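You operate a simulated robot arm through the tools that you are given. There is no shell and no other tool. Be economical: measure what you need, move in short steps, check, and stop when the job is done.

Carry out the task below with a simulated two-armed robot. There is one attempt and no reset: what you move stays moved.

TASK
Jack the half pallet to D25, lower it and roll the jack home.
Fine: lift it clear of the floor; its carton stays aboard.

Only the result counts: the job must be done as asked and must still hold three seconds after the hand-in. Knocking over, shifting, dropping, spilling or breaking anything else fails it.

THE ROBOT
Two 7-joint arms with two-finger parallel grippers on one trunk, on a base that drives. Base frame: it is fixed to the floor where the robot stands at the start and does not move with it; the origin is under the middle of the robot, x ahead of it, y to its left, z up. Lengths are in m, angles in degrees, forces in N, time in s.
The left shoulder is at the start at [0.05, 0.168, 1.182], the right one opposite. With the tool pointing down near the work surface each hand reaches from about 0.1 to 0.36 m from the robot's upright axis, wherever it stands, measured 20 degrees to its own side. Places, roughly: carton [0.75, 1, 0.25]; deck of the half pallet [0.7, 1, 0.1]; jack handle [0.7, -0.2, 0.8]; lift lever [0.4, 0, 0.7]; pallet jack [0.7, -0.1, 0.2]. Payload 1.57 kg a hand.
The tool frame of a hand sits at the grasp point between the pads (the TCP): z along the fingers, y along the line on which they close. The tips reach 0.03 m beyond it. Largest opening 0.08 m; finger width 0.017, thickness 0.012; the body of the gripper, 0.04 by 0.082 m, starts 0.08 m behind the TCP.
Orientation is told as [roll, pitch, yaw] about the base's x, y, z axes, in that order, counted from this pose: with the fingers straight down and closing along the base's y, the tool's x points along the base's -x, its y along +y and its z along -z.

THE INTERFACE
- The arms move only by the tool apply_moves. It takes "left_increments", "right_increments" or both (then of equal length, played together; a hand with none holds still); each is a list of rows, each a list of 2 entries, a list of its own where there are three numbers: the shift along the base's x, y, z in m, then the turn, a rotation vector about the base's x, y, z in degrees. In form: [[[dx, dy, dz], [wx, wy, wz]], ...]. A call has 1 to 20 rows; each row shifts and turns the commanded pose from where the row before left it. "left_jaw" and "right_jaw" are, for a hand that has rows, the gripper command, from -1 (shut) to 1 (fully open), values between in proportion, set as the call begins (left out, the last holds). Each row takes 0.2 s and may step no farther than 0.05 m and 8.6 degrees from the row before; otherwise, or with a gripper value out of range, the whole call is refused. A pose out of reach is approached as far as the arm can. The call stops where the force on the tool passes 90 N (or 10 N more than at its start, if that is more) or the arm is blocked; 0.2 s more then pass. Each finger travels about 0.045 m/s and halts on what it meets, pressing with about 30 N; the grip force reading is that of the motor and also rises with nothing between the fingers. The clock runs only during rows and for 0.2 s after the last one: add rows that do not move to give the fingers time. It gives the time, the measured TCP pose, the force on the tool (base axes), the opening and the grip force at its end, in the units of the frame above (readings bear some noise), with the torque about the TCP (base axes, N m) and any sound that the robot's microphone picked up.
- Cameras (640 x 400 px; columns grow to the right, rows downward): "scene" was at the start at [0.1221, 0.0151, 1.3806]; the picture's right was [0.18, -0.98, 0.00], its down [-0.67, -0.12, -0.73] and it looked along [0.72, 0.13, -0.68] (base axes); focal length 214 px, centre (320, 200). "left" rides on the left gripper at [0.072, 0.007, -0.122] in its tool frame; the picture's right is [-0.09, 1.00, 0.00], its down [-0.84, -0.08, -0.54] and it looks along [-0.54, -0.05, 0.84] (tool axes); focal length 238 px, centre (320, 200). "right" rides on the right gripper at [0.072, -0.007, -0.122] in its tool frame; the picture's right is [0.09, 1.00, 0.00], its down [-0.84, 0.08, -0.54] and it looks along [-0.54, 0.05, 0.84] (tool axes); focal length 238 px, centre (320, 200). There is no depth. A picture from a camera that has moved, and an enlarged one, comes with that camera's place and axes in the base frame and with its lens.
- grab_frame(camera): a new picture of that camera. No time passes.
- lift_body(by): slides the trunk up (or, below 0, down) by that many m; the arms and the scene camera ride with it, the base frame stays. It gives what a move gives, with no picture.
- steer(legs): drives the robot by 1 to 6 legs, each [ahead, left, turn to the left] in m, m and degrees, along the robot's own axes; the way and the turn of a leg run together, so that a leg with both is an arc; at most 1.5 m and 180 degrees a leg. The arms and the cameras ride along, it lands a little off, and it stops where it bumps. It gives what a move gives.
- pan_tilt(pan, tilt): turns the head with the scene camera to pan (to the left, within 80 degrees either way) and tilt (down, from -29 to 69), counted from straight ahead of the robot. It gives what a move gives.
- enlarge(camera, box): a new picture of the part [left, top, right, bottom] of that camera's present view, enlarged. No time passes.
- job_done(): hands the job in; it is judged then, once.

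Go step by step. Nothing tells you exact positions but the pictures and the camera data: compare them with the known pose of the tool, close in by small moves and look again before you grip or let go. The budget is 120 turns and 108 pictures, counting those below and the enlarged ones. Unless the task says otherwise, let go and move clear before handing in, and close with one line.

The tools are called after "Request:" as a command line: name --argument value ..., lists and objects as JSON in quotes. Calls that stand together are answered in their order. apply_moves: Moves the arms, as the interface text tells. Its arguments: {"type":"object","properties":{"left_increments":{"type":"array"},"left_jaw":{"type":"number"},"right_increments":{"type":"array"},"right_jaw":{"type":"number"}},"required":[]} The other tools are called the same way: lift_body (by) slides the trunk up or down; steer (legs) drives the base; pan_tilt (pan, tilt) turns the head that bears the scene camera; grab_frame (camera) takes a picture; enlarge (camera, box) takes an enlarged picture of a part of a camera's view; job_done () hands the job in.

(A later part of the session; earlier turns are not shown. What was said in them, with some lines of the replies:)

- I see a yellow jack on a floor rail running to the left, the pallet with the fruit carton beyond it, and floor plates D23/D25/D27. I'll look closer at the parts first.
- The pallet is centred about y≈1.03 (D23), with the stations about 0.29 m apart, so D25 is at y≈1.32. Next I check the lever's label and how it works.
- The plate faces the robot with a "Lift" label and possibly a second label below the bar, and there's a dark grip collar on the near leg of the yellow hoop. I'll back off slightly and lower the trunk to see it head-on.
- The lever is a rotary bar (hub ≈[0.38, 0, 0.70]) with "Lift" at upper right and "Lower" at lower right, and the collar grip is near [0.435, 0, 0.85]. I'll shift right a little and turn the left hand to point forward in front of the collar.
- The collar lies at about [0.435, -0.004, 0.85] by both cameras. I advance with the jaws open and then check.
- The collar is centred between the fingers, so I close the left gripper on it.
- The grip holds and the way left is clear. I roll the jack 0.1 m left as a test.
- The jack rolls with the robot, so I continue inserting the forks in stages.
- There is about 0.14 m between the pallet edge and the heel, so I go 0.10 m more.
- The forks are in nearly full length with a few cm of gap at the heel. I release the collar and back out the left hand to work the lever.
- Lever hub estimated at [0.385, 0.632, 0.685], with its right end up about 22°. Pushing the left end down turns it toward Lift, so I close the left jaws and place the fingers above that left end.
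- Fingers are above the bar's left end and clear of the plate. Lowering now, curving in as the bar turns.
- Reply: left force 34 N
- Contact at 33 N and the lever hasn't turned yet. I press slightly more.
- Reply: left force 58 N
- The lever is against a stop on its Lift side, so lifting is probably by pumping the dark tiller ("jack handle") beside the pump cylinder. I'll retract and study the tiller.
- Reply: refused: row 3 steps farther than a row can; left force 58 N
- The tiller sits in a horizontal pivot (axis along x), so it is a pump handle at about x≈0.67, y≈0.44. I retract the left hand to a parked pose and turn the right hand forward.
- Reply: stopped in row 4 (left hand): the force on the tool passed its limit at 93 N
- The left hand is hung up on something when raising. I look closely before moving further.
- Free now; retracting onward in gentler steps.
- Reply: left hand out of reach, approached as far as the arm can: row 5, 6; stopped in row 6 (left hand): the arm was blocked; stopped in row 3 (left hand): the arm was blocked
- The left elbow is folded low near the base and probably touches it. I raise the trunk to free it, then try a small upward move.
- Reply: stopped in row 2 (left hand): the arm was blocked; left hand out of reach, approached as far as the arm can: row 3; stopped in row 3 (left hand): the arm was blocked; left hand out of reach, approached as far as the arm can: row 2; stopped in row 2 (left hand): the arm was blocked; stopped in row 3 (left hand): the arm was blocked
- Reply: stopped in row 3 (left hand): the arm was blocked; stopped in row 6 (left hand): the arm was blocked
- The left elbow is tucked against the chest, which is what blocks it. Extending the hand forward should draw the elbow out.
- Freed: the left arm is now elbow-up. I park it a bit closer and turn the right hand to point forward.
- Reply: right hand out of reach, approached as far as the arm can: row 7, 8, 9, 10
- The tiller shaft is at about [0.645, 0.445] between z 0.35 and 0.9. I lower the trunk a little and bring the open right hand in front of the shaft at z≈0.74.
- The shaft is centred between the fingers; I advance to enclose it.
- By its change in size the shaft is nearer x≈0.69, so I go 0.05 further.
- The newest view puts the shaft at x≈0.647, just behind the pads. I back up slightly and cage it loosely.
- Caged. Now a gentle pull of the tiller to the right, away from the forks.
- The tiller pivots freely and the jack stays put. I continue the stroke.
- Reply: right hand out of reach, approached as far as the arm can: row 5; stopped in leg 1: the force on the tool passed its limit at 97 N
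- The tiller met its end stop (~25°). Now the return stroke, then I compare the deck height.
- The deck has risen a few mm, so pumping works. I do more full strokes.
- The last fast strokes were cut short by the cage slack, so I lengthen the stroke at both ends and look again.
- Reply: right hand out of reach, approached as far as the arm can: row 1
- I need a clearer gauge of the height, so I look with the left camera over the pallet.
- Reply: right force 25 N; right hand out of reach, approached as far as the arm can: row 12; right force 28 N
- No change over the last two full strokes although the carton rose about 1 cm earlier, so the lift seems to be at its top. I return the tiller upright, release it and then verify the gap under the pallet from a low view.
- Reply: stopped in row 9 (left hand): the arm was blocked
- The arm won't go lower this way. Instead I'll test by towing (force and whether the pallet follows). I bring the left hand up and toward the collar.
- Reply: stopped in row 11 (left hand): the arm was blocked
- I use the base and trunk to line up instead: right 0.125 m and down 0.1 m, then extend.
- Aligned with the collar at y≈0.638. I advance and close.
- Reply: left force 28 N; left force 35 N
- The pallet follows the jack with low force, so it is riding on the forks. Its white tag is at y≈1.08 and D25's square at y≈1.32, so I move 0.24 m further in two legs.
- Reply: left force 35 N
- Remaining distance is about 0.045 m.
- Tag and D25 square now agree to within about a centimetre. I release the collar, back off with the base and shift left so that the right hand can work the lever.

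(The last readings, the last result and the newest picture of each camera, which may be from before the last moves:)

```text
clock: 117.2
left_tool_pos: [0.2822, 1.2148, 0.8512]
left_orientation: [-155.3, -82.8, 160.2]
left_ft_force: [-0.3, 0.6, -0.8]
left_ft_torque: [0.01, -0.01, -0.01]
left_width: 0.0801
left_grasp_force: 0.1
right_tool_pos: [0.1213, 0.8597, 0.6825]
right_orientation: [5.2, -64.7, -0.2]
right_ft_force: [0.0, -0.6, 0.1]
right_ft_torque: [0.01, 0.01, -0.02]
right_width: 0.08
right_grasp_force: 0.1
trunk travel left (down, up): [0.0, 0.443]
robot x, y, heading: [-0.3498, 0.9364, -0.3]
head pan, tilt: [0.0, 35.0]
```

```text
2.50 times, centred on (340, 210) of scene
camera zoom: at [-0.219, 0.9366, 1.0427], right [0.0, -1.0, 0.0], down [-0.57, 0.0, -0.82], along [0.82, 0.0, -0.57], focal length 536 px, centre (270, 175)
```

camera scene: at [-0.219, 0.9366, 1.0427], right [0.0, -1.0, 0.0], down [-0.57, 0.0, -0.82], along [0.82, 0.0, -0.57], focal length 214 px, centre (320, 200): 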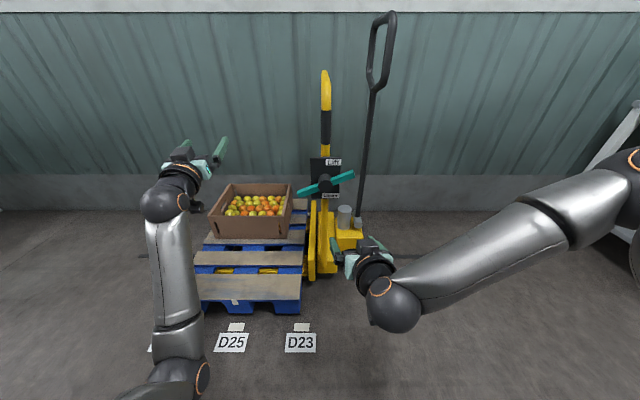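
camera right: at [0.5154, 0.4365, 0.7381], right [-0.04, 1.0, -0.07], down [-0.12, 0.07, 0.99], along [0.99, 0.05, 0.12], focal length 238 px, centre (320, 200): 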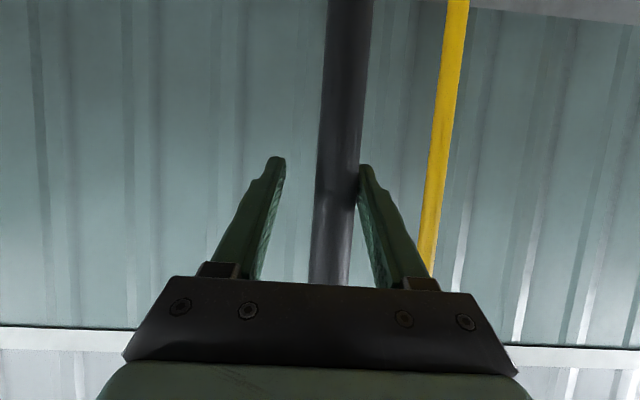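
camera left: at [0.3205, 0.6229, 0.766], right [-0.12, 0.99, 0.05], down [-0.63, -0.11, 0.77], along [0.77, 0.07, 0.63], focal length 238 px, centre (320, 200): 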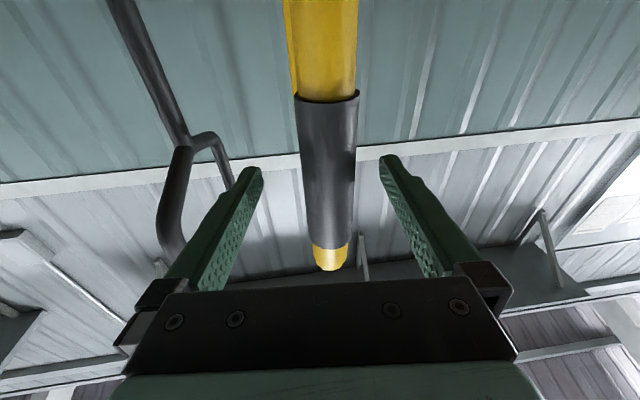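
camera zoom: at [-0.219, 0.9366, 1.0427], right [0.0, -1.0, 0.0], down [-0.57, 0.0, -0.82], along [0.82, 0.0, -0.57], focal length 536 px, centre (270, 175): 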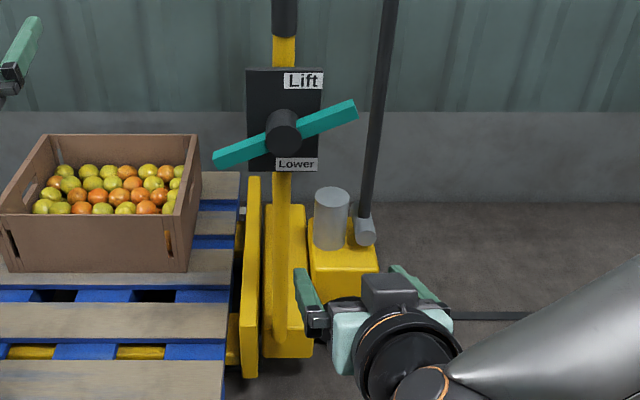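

The pallet hangs clear with its tag over D25. Next the right hand goes above the lever's right end: raise, drive forward, extend.

Request:
apply_moves --right_increments '[[[0, 0, 0.03], [0, 0, 0]], [[0, 0, 0.03], [0, 0, 0]], [[0, 0, 0.03], [0, 0, 0]], [[0, 0, 0.03], [0, 0, 0]], [[0, 0, 0.01], [0, 0, 0]], [[0, 0, 0], [0, 0, 0]]]' --right_jaw -1

Request:
steer --legs '[[0.15, 0, 0]]'

Request:
grab_frame --camera "scene"

Request:
grab_frame --camera "right"

```text
clock: 118.6
left_tool_pos: [0.2822, 1.217, 0.8507]
left_orientation: [-155.5, -82.8, 160.1]
left_ft_force: [0.2, 0.0, 0.3]
left_ft_torque: [0.0, -0.03, 0.02]
left_width: 0.0799
left_grasp_force: 0.1
right_tool_pos: [0.1203, 0.8588, 0.8105]
right_orientation: [5.2, -64.7, -0.1]
right_ft_force: [-0.7, 0.1, 0.3]
right_ft_torque: [-0.04, 0.0, 0.02]
right_width: 0.0
right_grasp_force: 21.5
trunk travel left (down, up): [0.0, 0.443]
robot x, y, heading: [-0.3468, 0.9346, -0.2]
head pan, tilt: [0.0, 35.0]
```

```text
clock: 120.0
left_tool_pos: [0.4282, 1.2165, 0.8518]
left_orientation: [-155.5, -82.8, 160.3]
left_ft_force: [-0.1, -0.2, -0.4]
left_ft_torque: [0.01, -0.03, 0.01]
left_width: 0.08
left_grasp_force: 0.0
right_tool_pos: [0.266, 0.8571, 0.8108]
right_orientation: [5.1, -64.8, -0.2]
right_ft_force: [0.3, 0.1, -0.6]
right_ft_torque: [0.04, -0.03, -0.01]
right_width: 0.0
right_grasp_force: 21.1
trunk travel left (down, up): [0.0, 0.443]
robot x, y, heading: [-0.1992, 0.9362, -0.1]
head pan, tilt: [0.0, 35.0]
```

```text
21 pictures are left
camera scene: at [-0.0735, 0.9363, 1.0427], right [0.0, -1.0, 0.0], down [-0.57, 0.0, -0.82], along [0.82, 0.0, -0.57], focal length 214 px, centre (320, 200)
```

scene: 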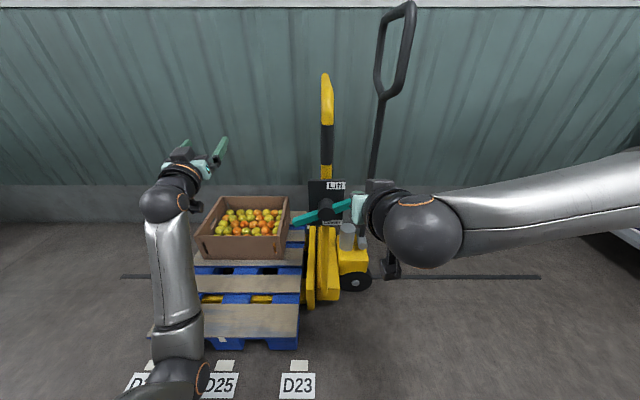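

```text
20 pictures are left
camera right: at [0.1252, 0.8411, 0.7984], right [-0.12, 0.99, -0.04], down [-0.14, 0.03, 0.99], along [0.98, 0.12, 0.13], focal length 238 px, centre (320, 200)
```

right: 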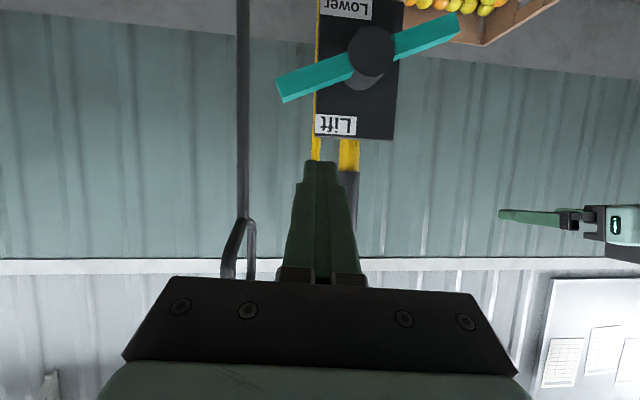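

Request:
apply_moves --right_increments '[[[0.035, 0, 0], [0, 0, 0]], [[0.035, 0, 0], [0, 0, 0]], [[0.03, 0, 0], [0, 0, 0]], [[0, -0.003, -0.03], [0, 0, 0]], [[0, 0, -0.02], [0, 0, 0]]]'

Request:
grab_frame --camera "right"

Request:
enlarge --camera "scene" --box '[260, 150, 420, 310]'

```text
clock: 121.2
left_tool_pos: [0.4289, 1.2153, 0.8511]
left_orientation: [-155.4, -82.9, 160.3]
left_ft_force: [0.9, -0.6, -0.7]
left_ft_torque: [0.03, 0.01, -0.02]
left_width: 0.0799
left_grasp_force: 0.1
right_tool_pos: [0.3649, 0.8549, 0.7625]
right_orientation: [5.1, -64.7, -0.1]
right_ft_force: [-0.4, 0.5, 0.0]
right_ft_torque: [0.0, 0.03, -0.02]
right_width: 0.0
right_grasp_force: 20.9
trunk travel left (down, up): [0.0, 0.443]
robot x, y, heading: [-0.2076, 0.9375, -0.0]
head pan, tilt: [0.0, 35.0]
```

```text
19 pictures are left
camera right: at [0.2233, 0.8377, 0.7497], right [-0.12, 0.99, -0.05], down [-0.14, 0.03, 0.99], along [0.98, 0.12, 0.13], focal length 238 px, centre (320, 200)
```

right: 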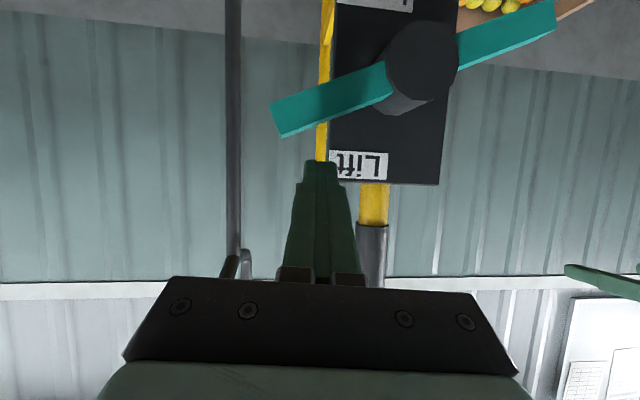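

```text
2.50 times, centred on (340, 230) of scene
camera zoom: at [-0.0735, 0.9363, 1.0427], right [0.0, -1.0, 0.0], down [-0.57, 0.0, -0.82], along [0.82, 0.0, -0.57], focal length 536 px, centre (270, 125)
```

zoom: 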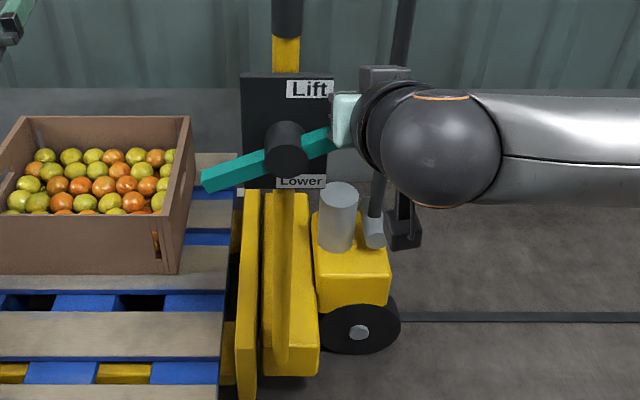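

Request:
apply_moves --right_increments '[[[0, 0, -0.01], [0, 0, 0]], [[0, 0, -0.01], [0, 0, 0]], [[0, 0, -0.01], [0, 0, 0]], [[0, 0, -0.01], [0, 0, 0]], [[0, 0, 0], [0, 0, 0]]]'

Request:
enlarge --camera "scene" --box '[260, 150, 420, 310]'

```text
clock: 122.3
left_tool_pos: [0.4286, 1.2157, 0.8516]
left_orientation: [-155.5, -82.8, 160.3]
left_ft_force: [-0.7, -0.2, 0.0]
left_ft_torque: [-0.01, -0.02, -0.01]
left_width: 0.08
left_grasp_force: 0.0
right_tool_pos: [0.3652, 0.8556, 0.7191]
right_orientation: [5.2, -64.7, -0.2]
right_ft_force: [-0.7, 0.9, -0.4]
right_ft_torque: [0.06, -0.01, -0.02]
right_width: 0.0001
right_grasp_force: 21.4
trunk travel left (down, up): [0.0, 0.443]
robot x, y, heading: [-0.2032, 0.9349, -0.1]
head pan, tilt: [0.0, 35.0]
```

```text
2.50 times, centred on (340, 230) of scene
camera zoom: at [-0.0734, 0.9363, 1.0427], right [0.0, -1.0, 0.0], down [-0.57, 0.0, -0.82], along [0.82, 0.0, -0.57], focal length 536 px, centre (270, 125)
```

zoom: 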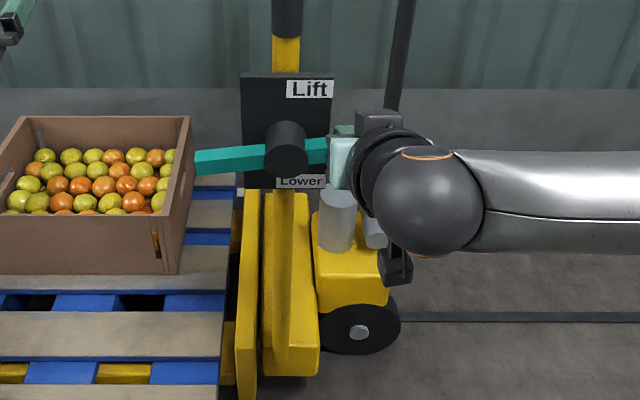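

The lever turns freely this way. I continue down.

Request:
apply_moves --right_increments '[[[0, 0, -0.01], [0, 0, 0]], [[0, 0, -0.01], [0, 0, 0]], [[0, 0, -0.01], [0, 0, 0]], [[0, 0, -0.01], [0, 0, 0]], [[0, 0, 0], [0, 0, 0]], [[0, 0, 0], [0, 0, 0]]]'

Request:
enlarge --camera "scene" --box '[200, 150, 420, 350]'

```text
clock: 123.8
left_tool_pos: [0.4267, 1.2152, 0.8541]
left_orientation: [-156.0, -82.6, 160.8]
left_ft_force: [-0.5, 0.7, -0.4]
left_ft_torque: [0.02, 0.02, 0.01]
left_width: 0.0799
left_grasp_force: 0.0
right_tool_pos: [0.3662, 0.8554, 0.688]
right_orientation: [5.7, -65.5, -0.6]
right_ft_force: [-15.2, -6.3, 27.0]
right_ft_torque: [0.23, -0.42, 0.06]
right_width: 0.0
right_grasp_force: 21.3
trunk travel left (down, up): [0.0, 0.443]
robot x, y, heading: [-0.2075, 0.939, -0.3]
head pan, tilt: [0.0, 35.0]
```

```text
2.00 times, centred on (310, 250) of scene
camera zoom: at [-0.0762, 0.9362, 1.0434], right [0.0, -1.0, 0.0], down [-0.57, 0.0, -0.82], along [0.82, 0.0, -0.57], focal length 429 px, centre (340, 100)
```

zoom: 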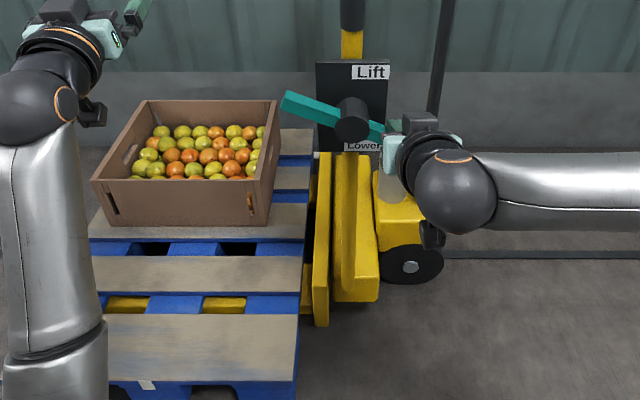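

The lever reached its stop at Lower. I lift off carefully, withdraw and check the pallet's height.

Request:
apply_moves --right_increments '[[[0, 0, 0.01], [0, 0, 0]], [[0, 0, 0.015], [0, 0, 0]], [[0, 0, 0.02], [0, 0, 0]], [[0, 0, 0.03], [0, 0, 0]], [[0, 0, 0.03], [0, 0, 0]], [[0, 0, 0], [0, 0, 0]]]'

Request:
steer --legs '[[-0.15, 0, 0.2]]'

Request:
grab_frame --camera "scene"

Request:
enlarge --camera "scene" --box '[180, 220, 340, 360]'

```text
clock: 125.2
left_tool_pos: [0.4288, 1.2163, 0.8523]
left_orientation: [-155.4, -82.7, 160.3]
left_ft_force: [-0.3, 0.3, 0.2]
left_ft_torque: [-0.02, 0.0, -0.05]
left_width: 0.0802
left_grasp_force: 0.1
right_tool_pos: [0.3665, 0.8579, 0.7872]
right_orientation: [5.2, -64.7, -0.2]
right_ft_force: [0.0, 0.3, -0.4]
right_ft_torque: [-0.02, 0.02, 0.01]
right_width: 0.0002
right_grasp_force: 21.8
trunk travel left (down, up): [0.0, 0.443]
robot x, y, heading: [-0.2018, 0.9374, -0.3]
head pan, tilt: [0.0, 35.0]
```

```text
clock: 126.5
left_tool_pos: [0.2772, 1.2187, 0.8526]
left_orientation: [-155.4, -82.8, 160.5]
left_ft_force: [0.2, 1.1, -0.4]
left_ft_torque: [-0.03, 0.01, -0.01]
left_width: 0.0799
left_grasp_force: 0.0
right_tool_pos: [0.2155, 0.86, 0.7853]
right_orientation: [5.2, -64.7, 0.1]
right_ft_force: [-0.9, 0.9, -0.1]
right_ft_torque: [0.0, 0.0, -0.02]
right_width: 0.0002
right_grasp_force: 21.2
trunk travel left (down, up): [0.0, 0.443]
robot x, y, heading: [-0.3528, 0.937, 0.2]
head pan, tilt: [0.0, 35.0]
```

```text
15 pictures are left
camera scene: at [-0.2241, 0.9368, 1.0427], right [0.0, -1.0, 0.0], down [-0.57, 0.0, -0.82], along [0.82, 0.0, -0.57], focal length 214 px, centre (320, 200)
```

scene: 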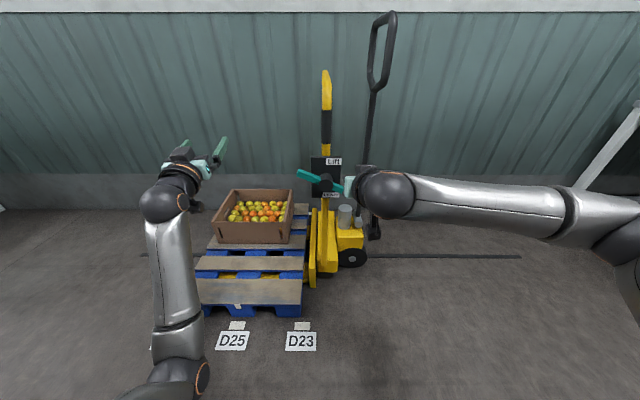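

```text
2.86 times, centred on (260, 290) of scene
camera zoom: at [-0.2241, 0.9368, 1.0427], right [0.0, -1.0, 0.0], down [-0.57, 0.0, -0.82], along [0.82, 0.0, -0.57], focal length 613 px, centre (491, -57)
```

zoom: 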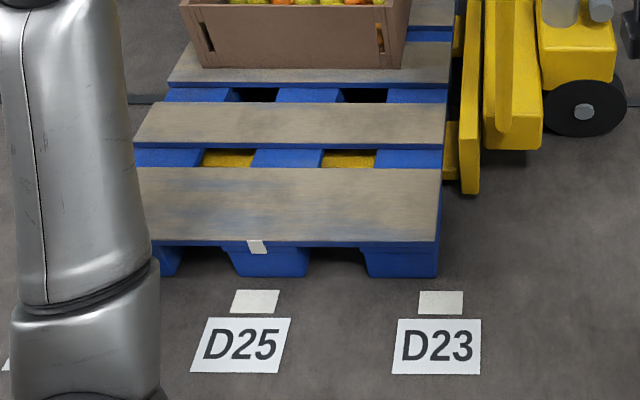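

The pallet is down with its tag about 1.5 cm from the centre of the D25 square, and the carton is aboard. Now I line the left hand up with the collar by moving the base.

Request:
steer --legs '[[0, -0.3, 0], [0.06, 0, 0]]'

Request:
grab_frame --camera "left"

```text
clock: 130.3
left_tool_pos: [0.3364, 0.9224, 0.8516]
left_orientation: [-155.4, -82.8, 160.5]
left_ft_force: [-0.6, 0.7, 1.0]
left_ft_torque: [0.02, -0.01, -0.02]
left_width: 0.0796
left_grasp_force: 0.0
right_tool_pos: [0.2749, 0.5638, 0.7863]
right_orientation: [5.2, -64.7, -0.1]
right_ft_force: [0.3, 1.2, 0.5]
right_ft_torque: [-0.02, -0.01, 0.0]
right_width: 0.0
right_grasp_force: 21.0
trunk travel left (down, up): [0.0, 0.443]
robot x, y, heading: [-0.2912, 0.6441, -0.1]
head pan, tilt: [0.0, 35.0]
```

```text
13 pictures are left
camera left: at [0.2249, 0.9133, 0.7657], right [-0.09, 0.99, 0.04], down [-0.63, -0.09, 0.77], along [0.77, 0.05, 0.63], focal length 238 px, centre (320, 200)
```

left: 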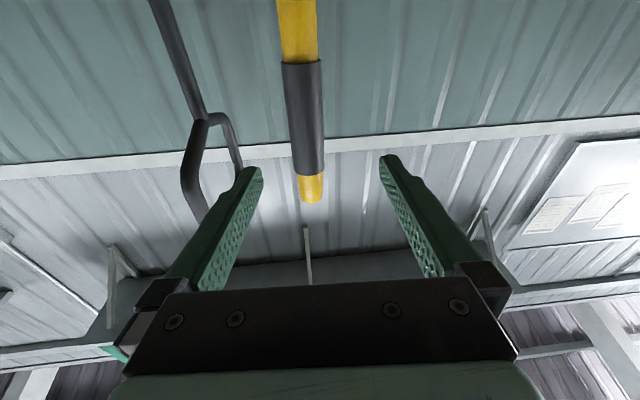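

Collar is at y≈0.917, well between the fingers. I drive in and grip.

Request:
steer --legs '[[0.095, -0.004, 0]]'

Request:
apply_moves --left_increments '[[[0, 0, 0], [0, 0, 0]], [[0, 0, 0], [0, 0, 0]], [[0, 0, 0], [0, 0, 0]], [[0, 0, 0], [0, 0, 0]], [[0, 0, 0], [0, 0, 0]], [[0, 0, 0], [0, 0, 0]]]' --left_jaw -1

Request:
pan_tilt --pan 50 --tilt 30

Request:
enlarge --camera "scene" --box '[225, 190, 425, 320]'

```text
clock: 131.4
left_tool_pos: [0.4306, 0.9172, 0.8518]
left_orientation: [-155.5, -82.8, 160.5]
left_ft_force: [0.3, 0.7, 0.0]
left_ft_torque: [0.0, 0.0, -0.02]
left_width: 0.08
left_grasp_force: 0.0
right_tool_pos: [0.3697, 0.5595, 0.7857]
right_orientation: [5.2, -64.8, 0.0]
right_ft_force: [-0.3, 0.5, -0.6]
right_ft_torque: [0.0, -0.02, 0.02]
right_width: 0.0
right_grasp_force: 20.7
trunk travel left (down, up): [0.0, 0.443]
robot x, y, heading: [-0.199, 0.6387, -0.3]
head pan, tilt: [0.0, 35.0]
```

```text
clock: 132.8
left_tool_pos: [0.4308, 0.917, 0.8515]
left_orientation: [-156.1, -82.8, 161.1]
left_ft_force: [-1.4, -3.9, 0.3]
left_ft_torque: [0.53, -0.1, -0.15]
left_width: 0.0284
left_grasp_force: 38.1
right_tool_pos: [0.3702, 0.5584, 0.786]
right_orientation: [5.2, -64.6, -0.1]
right_ft_force: [-0.1, 0.1, 0.0]
right_ft_torque: [-0.02, 0.02, 0.0]
right_width: 0.0
right_grasp_force: 21.4
trunk travel left (down, up): [0.0, 0.443]
robot x, y, heading: [-0.1966, 0.6354, -0.1]
head pan, tilt: [0.0, 35.0]
```

```text
clock: 134.0
left_tool_pos: [0.4301, 0.9178, 0.8511]
left_orientation: [-155.9, -82.8, 160.7]
left_ft_force: [-0.9, -6.7, -0.7]
left_ft_torque: [0.84, 0.11, -0.17]
left_width: 0.0284
left_grasp_force: 38.3
right_tool_pos: [0.3697, 0.5582, 0.7865]
right_orientation: [5.3, -64.7, -0.1]
right_ft_force: [0.1, 0.9, -0.9]
right_ft_torque: [-0.02, -0.01, 0.02]
right_width: 0.0
right_grasp_force: 21.1
trunk travel left (down, up): [0.0, 0.443]
robot x, y, heading: [-0.1984, 0.6346, 0.3]
head pan, tilt: [50.0, 30.0]
```

```text
3.08 times, centred on (325, 255) of scene
camera zoom: at [-0.0999, 0.7053, 1.0505], right [0.77, -0.64, 0.0], down [-0.32, -0.38, -0.87], along [0.56, 0.66, -0.5], focal length 660 px, centre (305, 31)
```

zoom: 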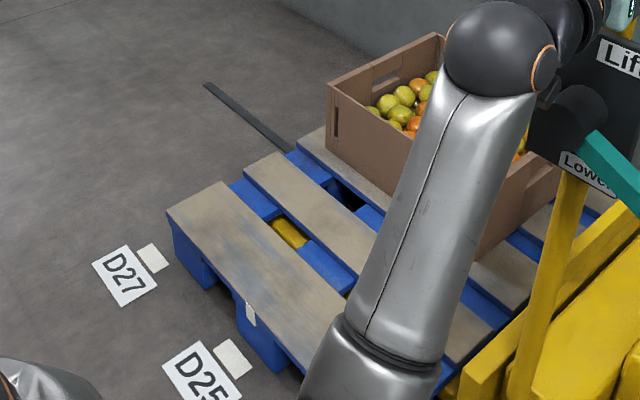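

Pallet centre is about 1 cm from D25 centre by this view. Now pull the jack back a first 0.1 m.

Request:
steer --legs '[[0, -0.1, 0]]'

Request:
enlarge --camera "scene" --box '[225, 190, 425, 320]'

```text
clock: 135.6
left_tool_pos: [0.431, 0.8197, 0.8523]
left_orientation: [-155.9, -82.7, 161.3]
left_ft_force: [-10.7, 2.3, -2.6]
left_ft_torque: [0.58, 0.44, 0.06]
left_width: 0.0282
left_grasp_force: 38.4
right_tool_pos: [0.3687, 0.4573, 0.7856]
right_orientation: [5.1, -64.7, 0.2]
right_ft_force: [-1.0, -1.0, -0.5]
right_ft_torque: [0.01, 0.0, -0.01]
right_width: 0.0
right_grasp_force: 21.7
trunk travel left (down, up): [0.0, 0.443]
robot x, y, heading: [-0.1999, 0.5313, -0.1]
head pan, tilt: [50.0, 30.0]
```

```text
3.08 times, centred on (325, 255) of scene
camera zoom: at [-0.1002, 0.6044, 1.0505], right [0.77, -0.64, 0.0], down [-0.32, -0.38, -0.87], along [0.56, 0.66, -0.5], focal length 660 px, centre (305, 31)
```

zoom: 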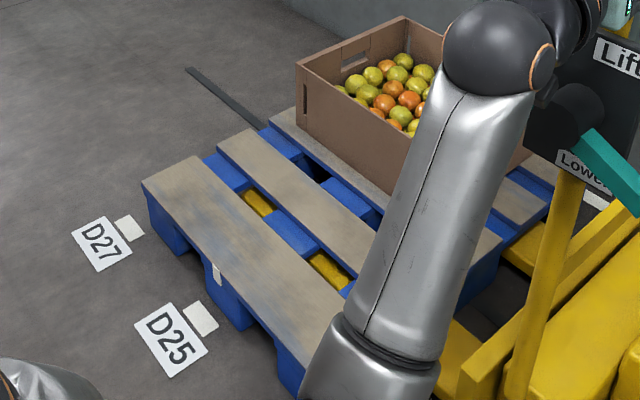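

The forks slide out and the pallet stays at D25. I roll the jack on toward home.

Request:
steer --legs '[[0, -0.2, 0]]'

Request:
steer --legs '[[0, -0.3, 0]]'

Request:
steer --legs '[[0, -0.25, 0]]'

Request:
grab_frame --camera "scene"

```text
clock: 138.0
left_tool_pos: [0.4295, 0.6191, 0.851]
left_orientation: [-155.8, -82.9, 161.3]
left_ft_force: [-21.8, -6.9, -5.2]
left_ft_torque: [0.67, 0.14, -0.27]
left_width: 0.0284
left_grasp_force: 39.2
right_tool_pos: [0.3701, 0.2582, 0.7863]
right_orientation: [5.2, -64.8, 0.3]
right_ft_force: [-1.1, 0.5, -0.9]
right_ft_torque: [-0.02, 0.0, 0.02]
right_width: 0.0001
right_grasp_force: 21.2
trunk travel left (down, up): [0.0, 0.443]
robot x, y, heading: [-0.1983, 0.3316, 0.5]
head pan, tilt: [50.0, 30.0]
```

```text
clock: 141.1
left_tool_pos: [0.4296, 0.3278, 0.852]
left_orientation: [-155.6, -82.8, 161.4]
left_ft_force: [-33.5, -5.6, -8.1]
left_ft_torque: [0.72, 0.1, -0.02]
left_width: 0.0285
left_grasp_force: 38.4
right_tool_pos: [0.3725, -0.0332, 0.7866]
right_orientation: [5.2, -64.8, 0.5]
right_ft_force: [-0.1, -0.5, 0.2]
right_ft_torque: [-0.02, 0.0, 0.01]
right_width: 0.0
right_grasp_force: 21.7
trunk travel left (down, up): [0.0, 0.443]
robot x, y, heading: [-0.1979, 0.0368, 0.6]
head pan, tilt: [50.0, 30.0]
```

```text
clock: 144.0
left_tool_pos: [0.4339, 0.0639, 0.8524]
left_orientation: [-155.9, -82.9, 161.1]
left_ft_force: [-33.0, -5.0, -6.2]
left_ft_torque: [0.73, 0.03, -0.02]
left_width: 0.0286
left_grasp_force: 38.3
right_tool_pos: [0.3749, -0.295, 0.7882]
right_orientation: [5.3, -64.8, 0.3]
right_ft_force: [-0.2, 0.1, 0.4]
right_ft_torque: [0.03, 0.0, 0.0]
right_width: 0.0002
right_grasp_force: 21.2
trunk travel left (down, up): [0.0, 0.443]
robot x, y, heading: [-0.1922, -0.2208, 0.4]
head pan, tilt: [50.0, 30.0]
```

```text
10 pictures are left
camera scene: at [-0.0963, -0.1507, 1.0507], right [0.77, -0.64, 0.0], down [-0.32, -0.38, -0.87], along [0.55, 0.67, -0.5], focal length 214 px, centre (320, 200)
```

scene: 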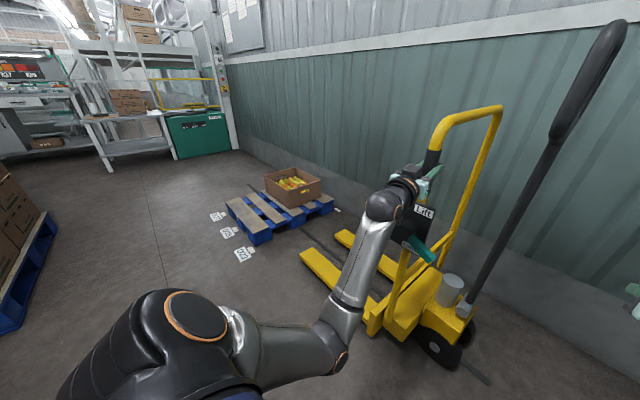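

About 0.066 m to home.

Request:
steer --legs '[[0, -0.066, -0.3]]'

Request:
apply_moves --left_increments '[[[0, 0, 0], [0, 0, 0]], [[0, 0, 0], [0, 0, 0]], [[0, 0, 0], [0, 0, 0]], [[0, 0, 0], [0, 0, 0]], [[0, 0, 0], [0, 0, 0]]]' --left_jaw 1

Request:
grab_frame --camera "left"

```text
clock: 145.2
left_tool_pos: [0.4342, -0.0025, 0.8523]
left_orientation: [-155.6, -82.7, 160.6]
left_ft_force: [-35.6, 8.0, -2.9]
left_ft_torque: [0.73, 0.13, 0.11]
left_width: 0.0285
left_grasp_force: 38.6
right_tool_pos: [0.3743, -0.3615, 0.7874]
right_orientation: [5.1, -64.9, 0.2]
right_ft_force: [0.4, 0.0, -0.7]
right_ft_torque: [-0.01, -0.01, 0.01]
right_width: 0.0002
right_grasp_force: 21.3
trunk travel left (down, up): [0.0, 0.443]
robot x, y, heading: [-0.1943, -0.2851, 0.0]
head pan, tilt: [50.0, 30.0]
```

```text
clock: 146.4
left_tool_pos: [0.4365, -0.0036, 0.8512]
left_orientation: [-155.5, -82.9, 160.5]
left_ft_force: [-0.8, 0.6, -0.7]
left_ft_torque: [-0.03, -0.01, -0.03]
left_width: 0.0802
left_grasp_force: 0.0
right_tool_pos: [0.3763, -0.3611, 0.7865]
right_orientation: [5.3, -64.8, 0.2]
right_ft_force: [-0.5, -0.5, 0.1]
right_ft_torque: [-0.03, -0.02, 0.01]
right_width: 0.0002
right_grasp_force: 21.1
trunk travel left (down, up): [0.0, 0.443]
robot x, y, heading: [-0.1918, -0.2859, 0.1]
head pan, tilt: [50.0, 30.0]
```

```text
9 pictures are left
camera left: at [0.3241, -0.0111, 0.7652], right [-0.09, 0.99, 0.04], down [-0.63, -0.09, 0.77], along [0.77, 0.05, 0.63], focal length 238 px, centre (320, 200)
```

left: 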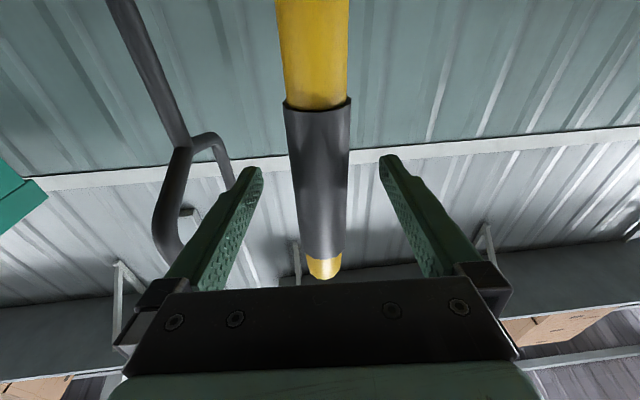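

The collar is back at y≈-0.004, its starting place. I back off straight and take a last look.

Request:
steer --legs '[[-0.15, 0, 0]]'

Request:
pan_tilt --pan 25 --tilt 30

Request:
grab_frame --camera "scene"

Request:
grab_frame --camera "left"

```text
clock: 147.8
left_tool_pos: [0.2929, -0.0062, 0.8503]
left_orientation: [-155.5, -83.0, 160.2]
left_ft_force: [-0.2, -0.1, 0.2]
left_ft_torque: [-0.02, -0.01, -0.03]
left_width: 0.0799
left_grasp_force: 0.1
right_tool_pos: [0.2316, -0.3644, 0.7863]
right_orientation: [5.2, -64.8, -0.3]
right_ft_force: [-0.4, 0.3, -0.4]
right_ft_torque: [-0.01, -0.02, 0.0]
right_width: 0.0
right_grasp_force: 20.6
trunk travel left (down, up): [0.0, 0.443]
robot x, y, heading: [-0.3385, -0.2857, -0.3]
head pan, tilt: [50.0, 30.0]
```

```text
clock: 148.7
left_tool_pos: [0.2927, -0.0071, 0.8503]
left_orientation: [-155.5, -82.9, 160.2]
left_ft_force: [-0.4, 0.5, -1.0]
left_ft_torque: [-0.02, 0.03, 0.02]
left_width: 0.08
left_grasp_force: 0.0
right_tool_pos: [0.2309, -0.3638, 0.7852]
right_orientation: [5.1, -64.7, -0.2]
right_ft_force: [-0.4, 0.6, -0.7]
right_ft_torque: [0.01, -0.03, -0.02]
right_width: 0.0002
right_grasp_force: 21.4
trunk travel left (down, up): [0.0, 0.443]
robot x, y, heading: [-0.3356, -0.2854, 0.0]
head pan, tilt: [25.0, 30.0]
```

```text
8 pictures are left
camera scene: at [-0.2141, -0.2465, 1.0505], right [0.42, -0.91, 0.0], down [-0.45, -0.21, -0.87], along [0.79, 0.36, -0.5], focal length 214 px, centre (320, 200)
```

scene: 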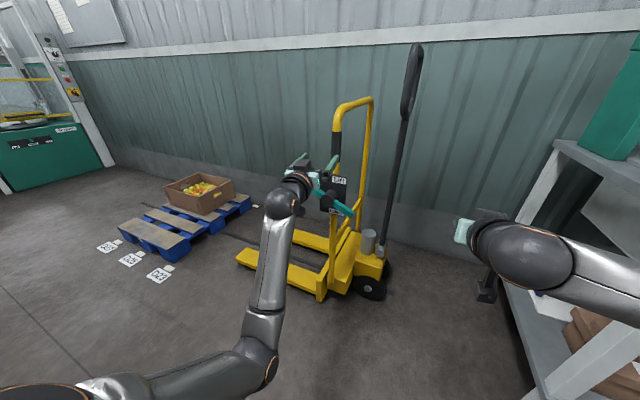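

```text
7 pictures are left
camera left: at [0.1812, -0.0134, 0.7652], right [-0.09, 1.0, 0.04], down [-0.63, -0.09, 0.77], along [0.77, 0.04, 0.63], focal length 238 px, centre (320, 200)
```

left: 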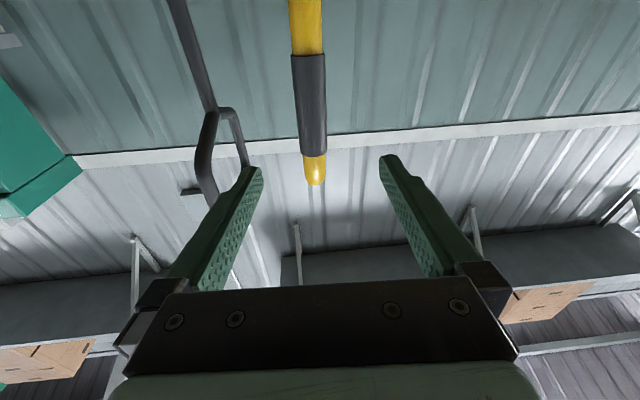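

The pallet sits at D25 with its carton aboard, the jack is back at its starting place, and both hands are clear, so I hand in.

Request:
job_done

```text
The job is handed in.
```

The half pallet was jacked up, rolled to D25 and lowered there, about 1–2 cm short of the mark's centre, with its carton still aboard, and the jack is back at its starting place.
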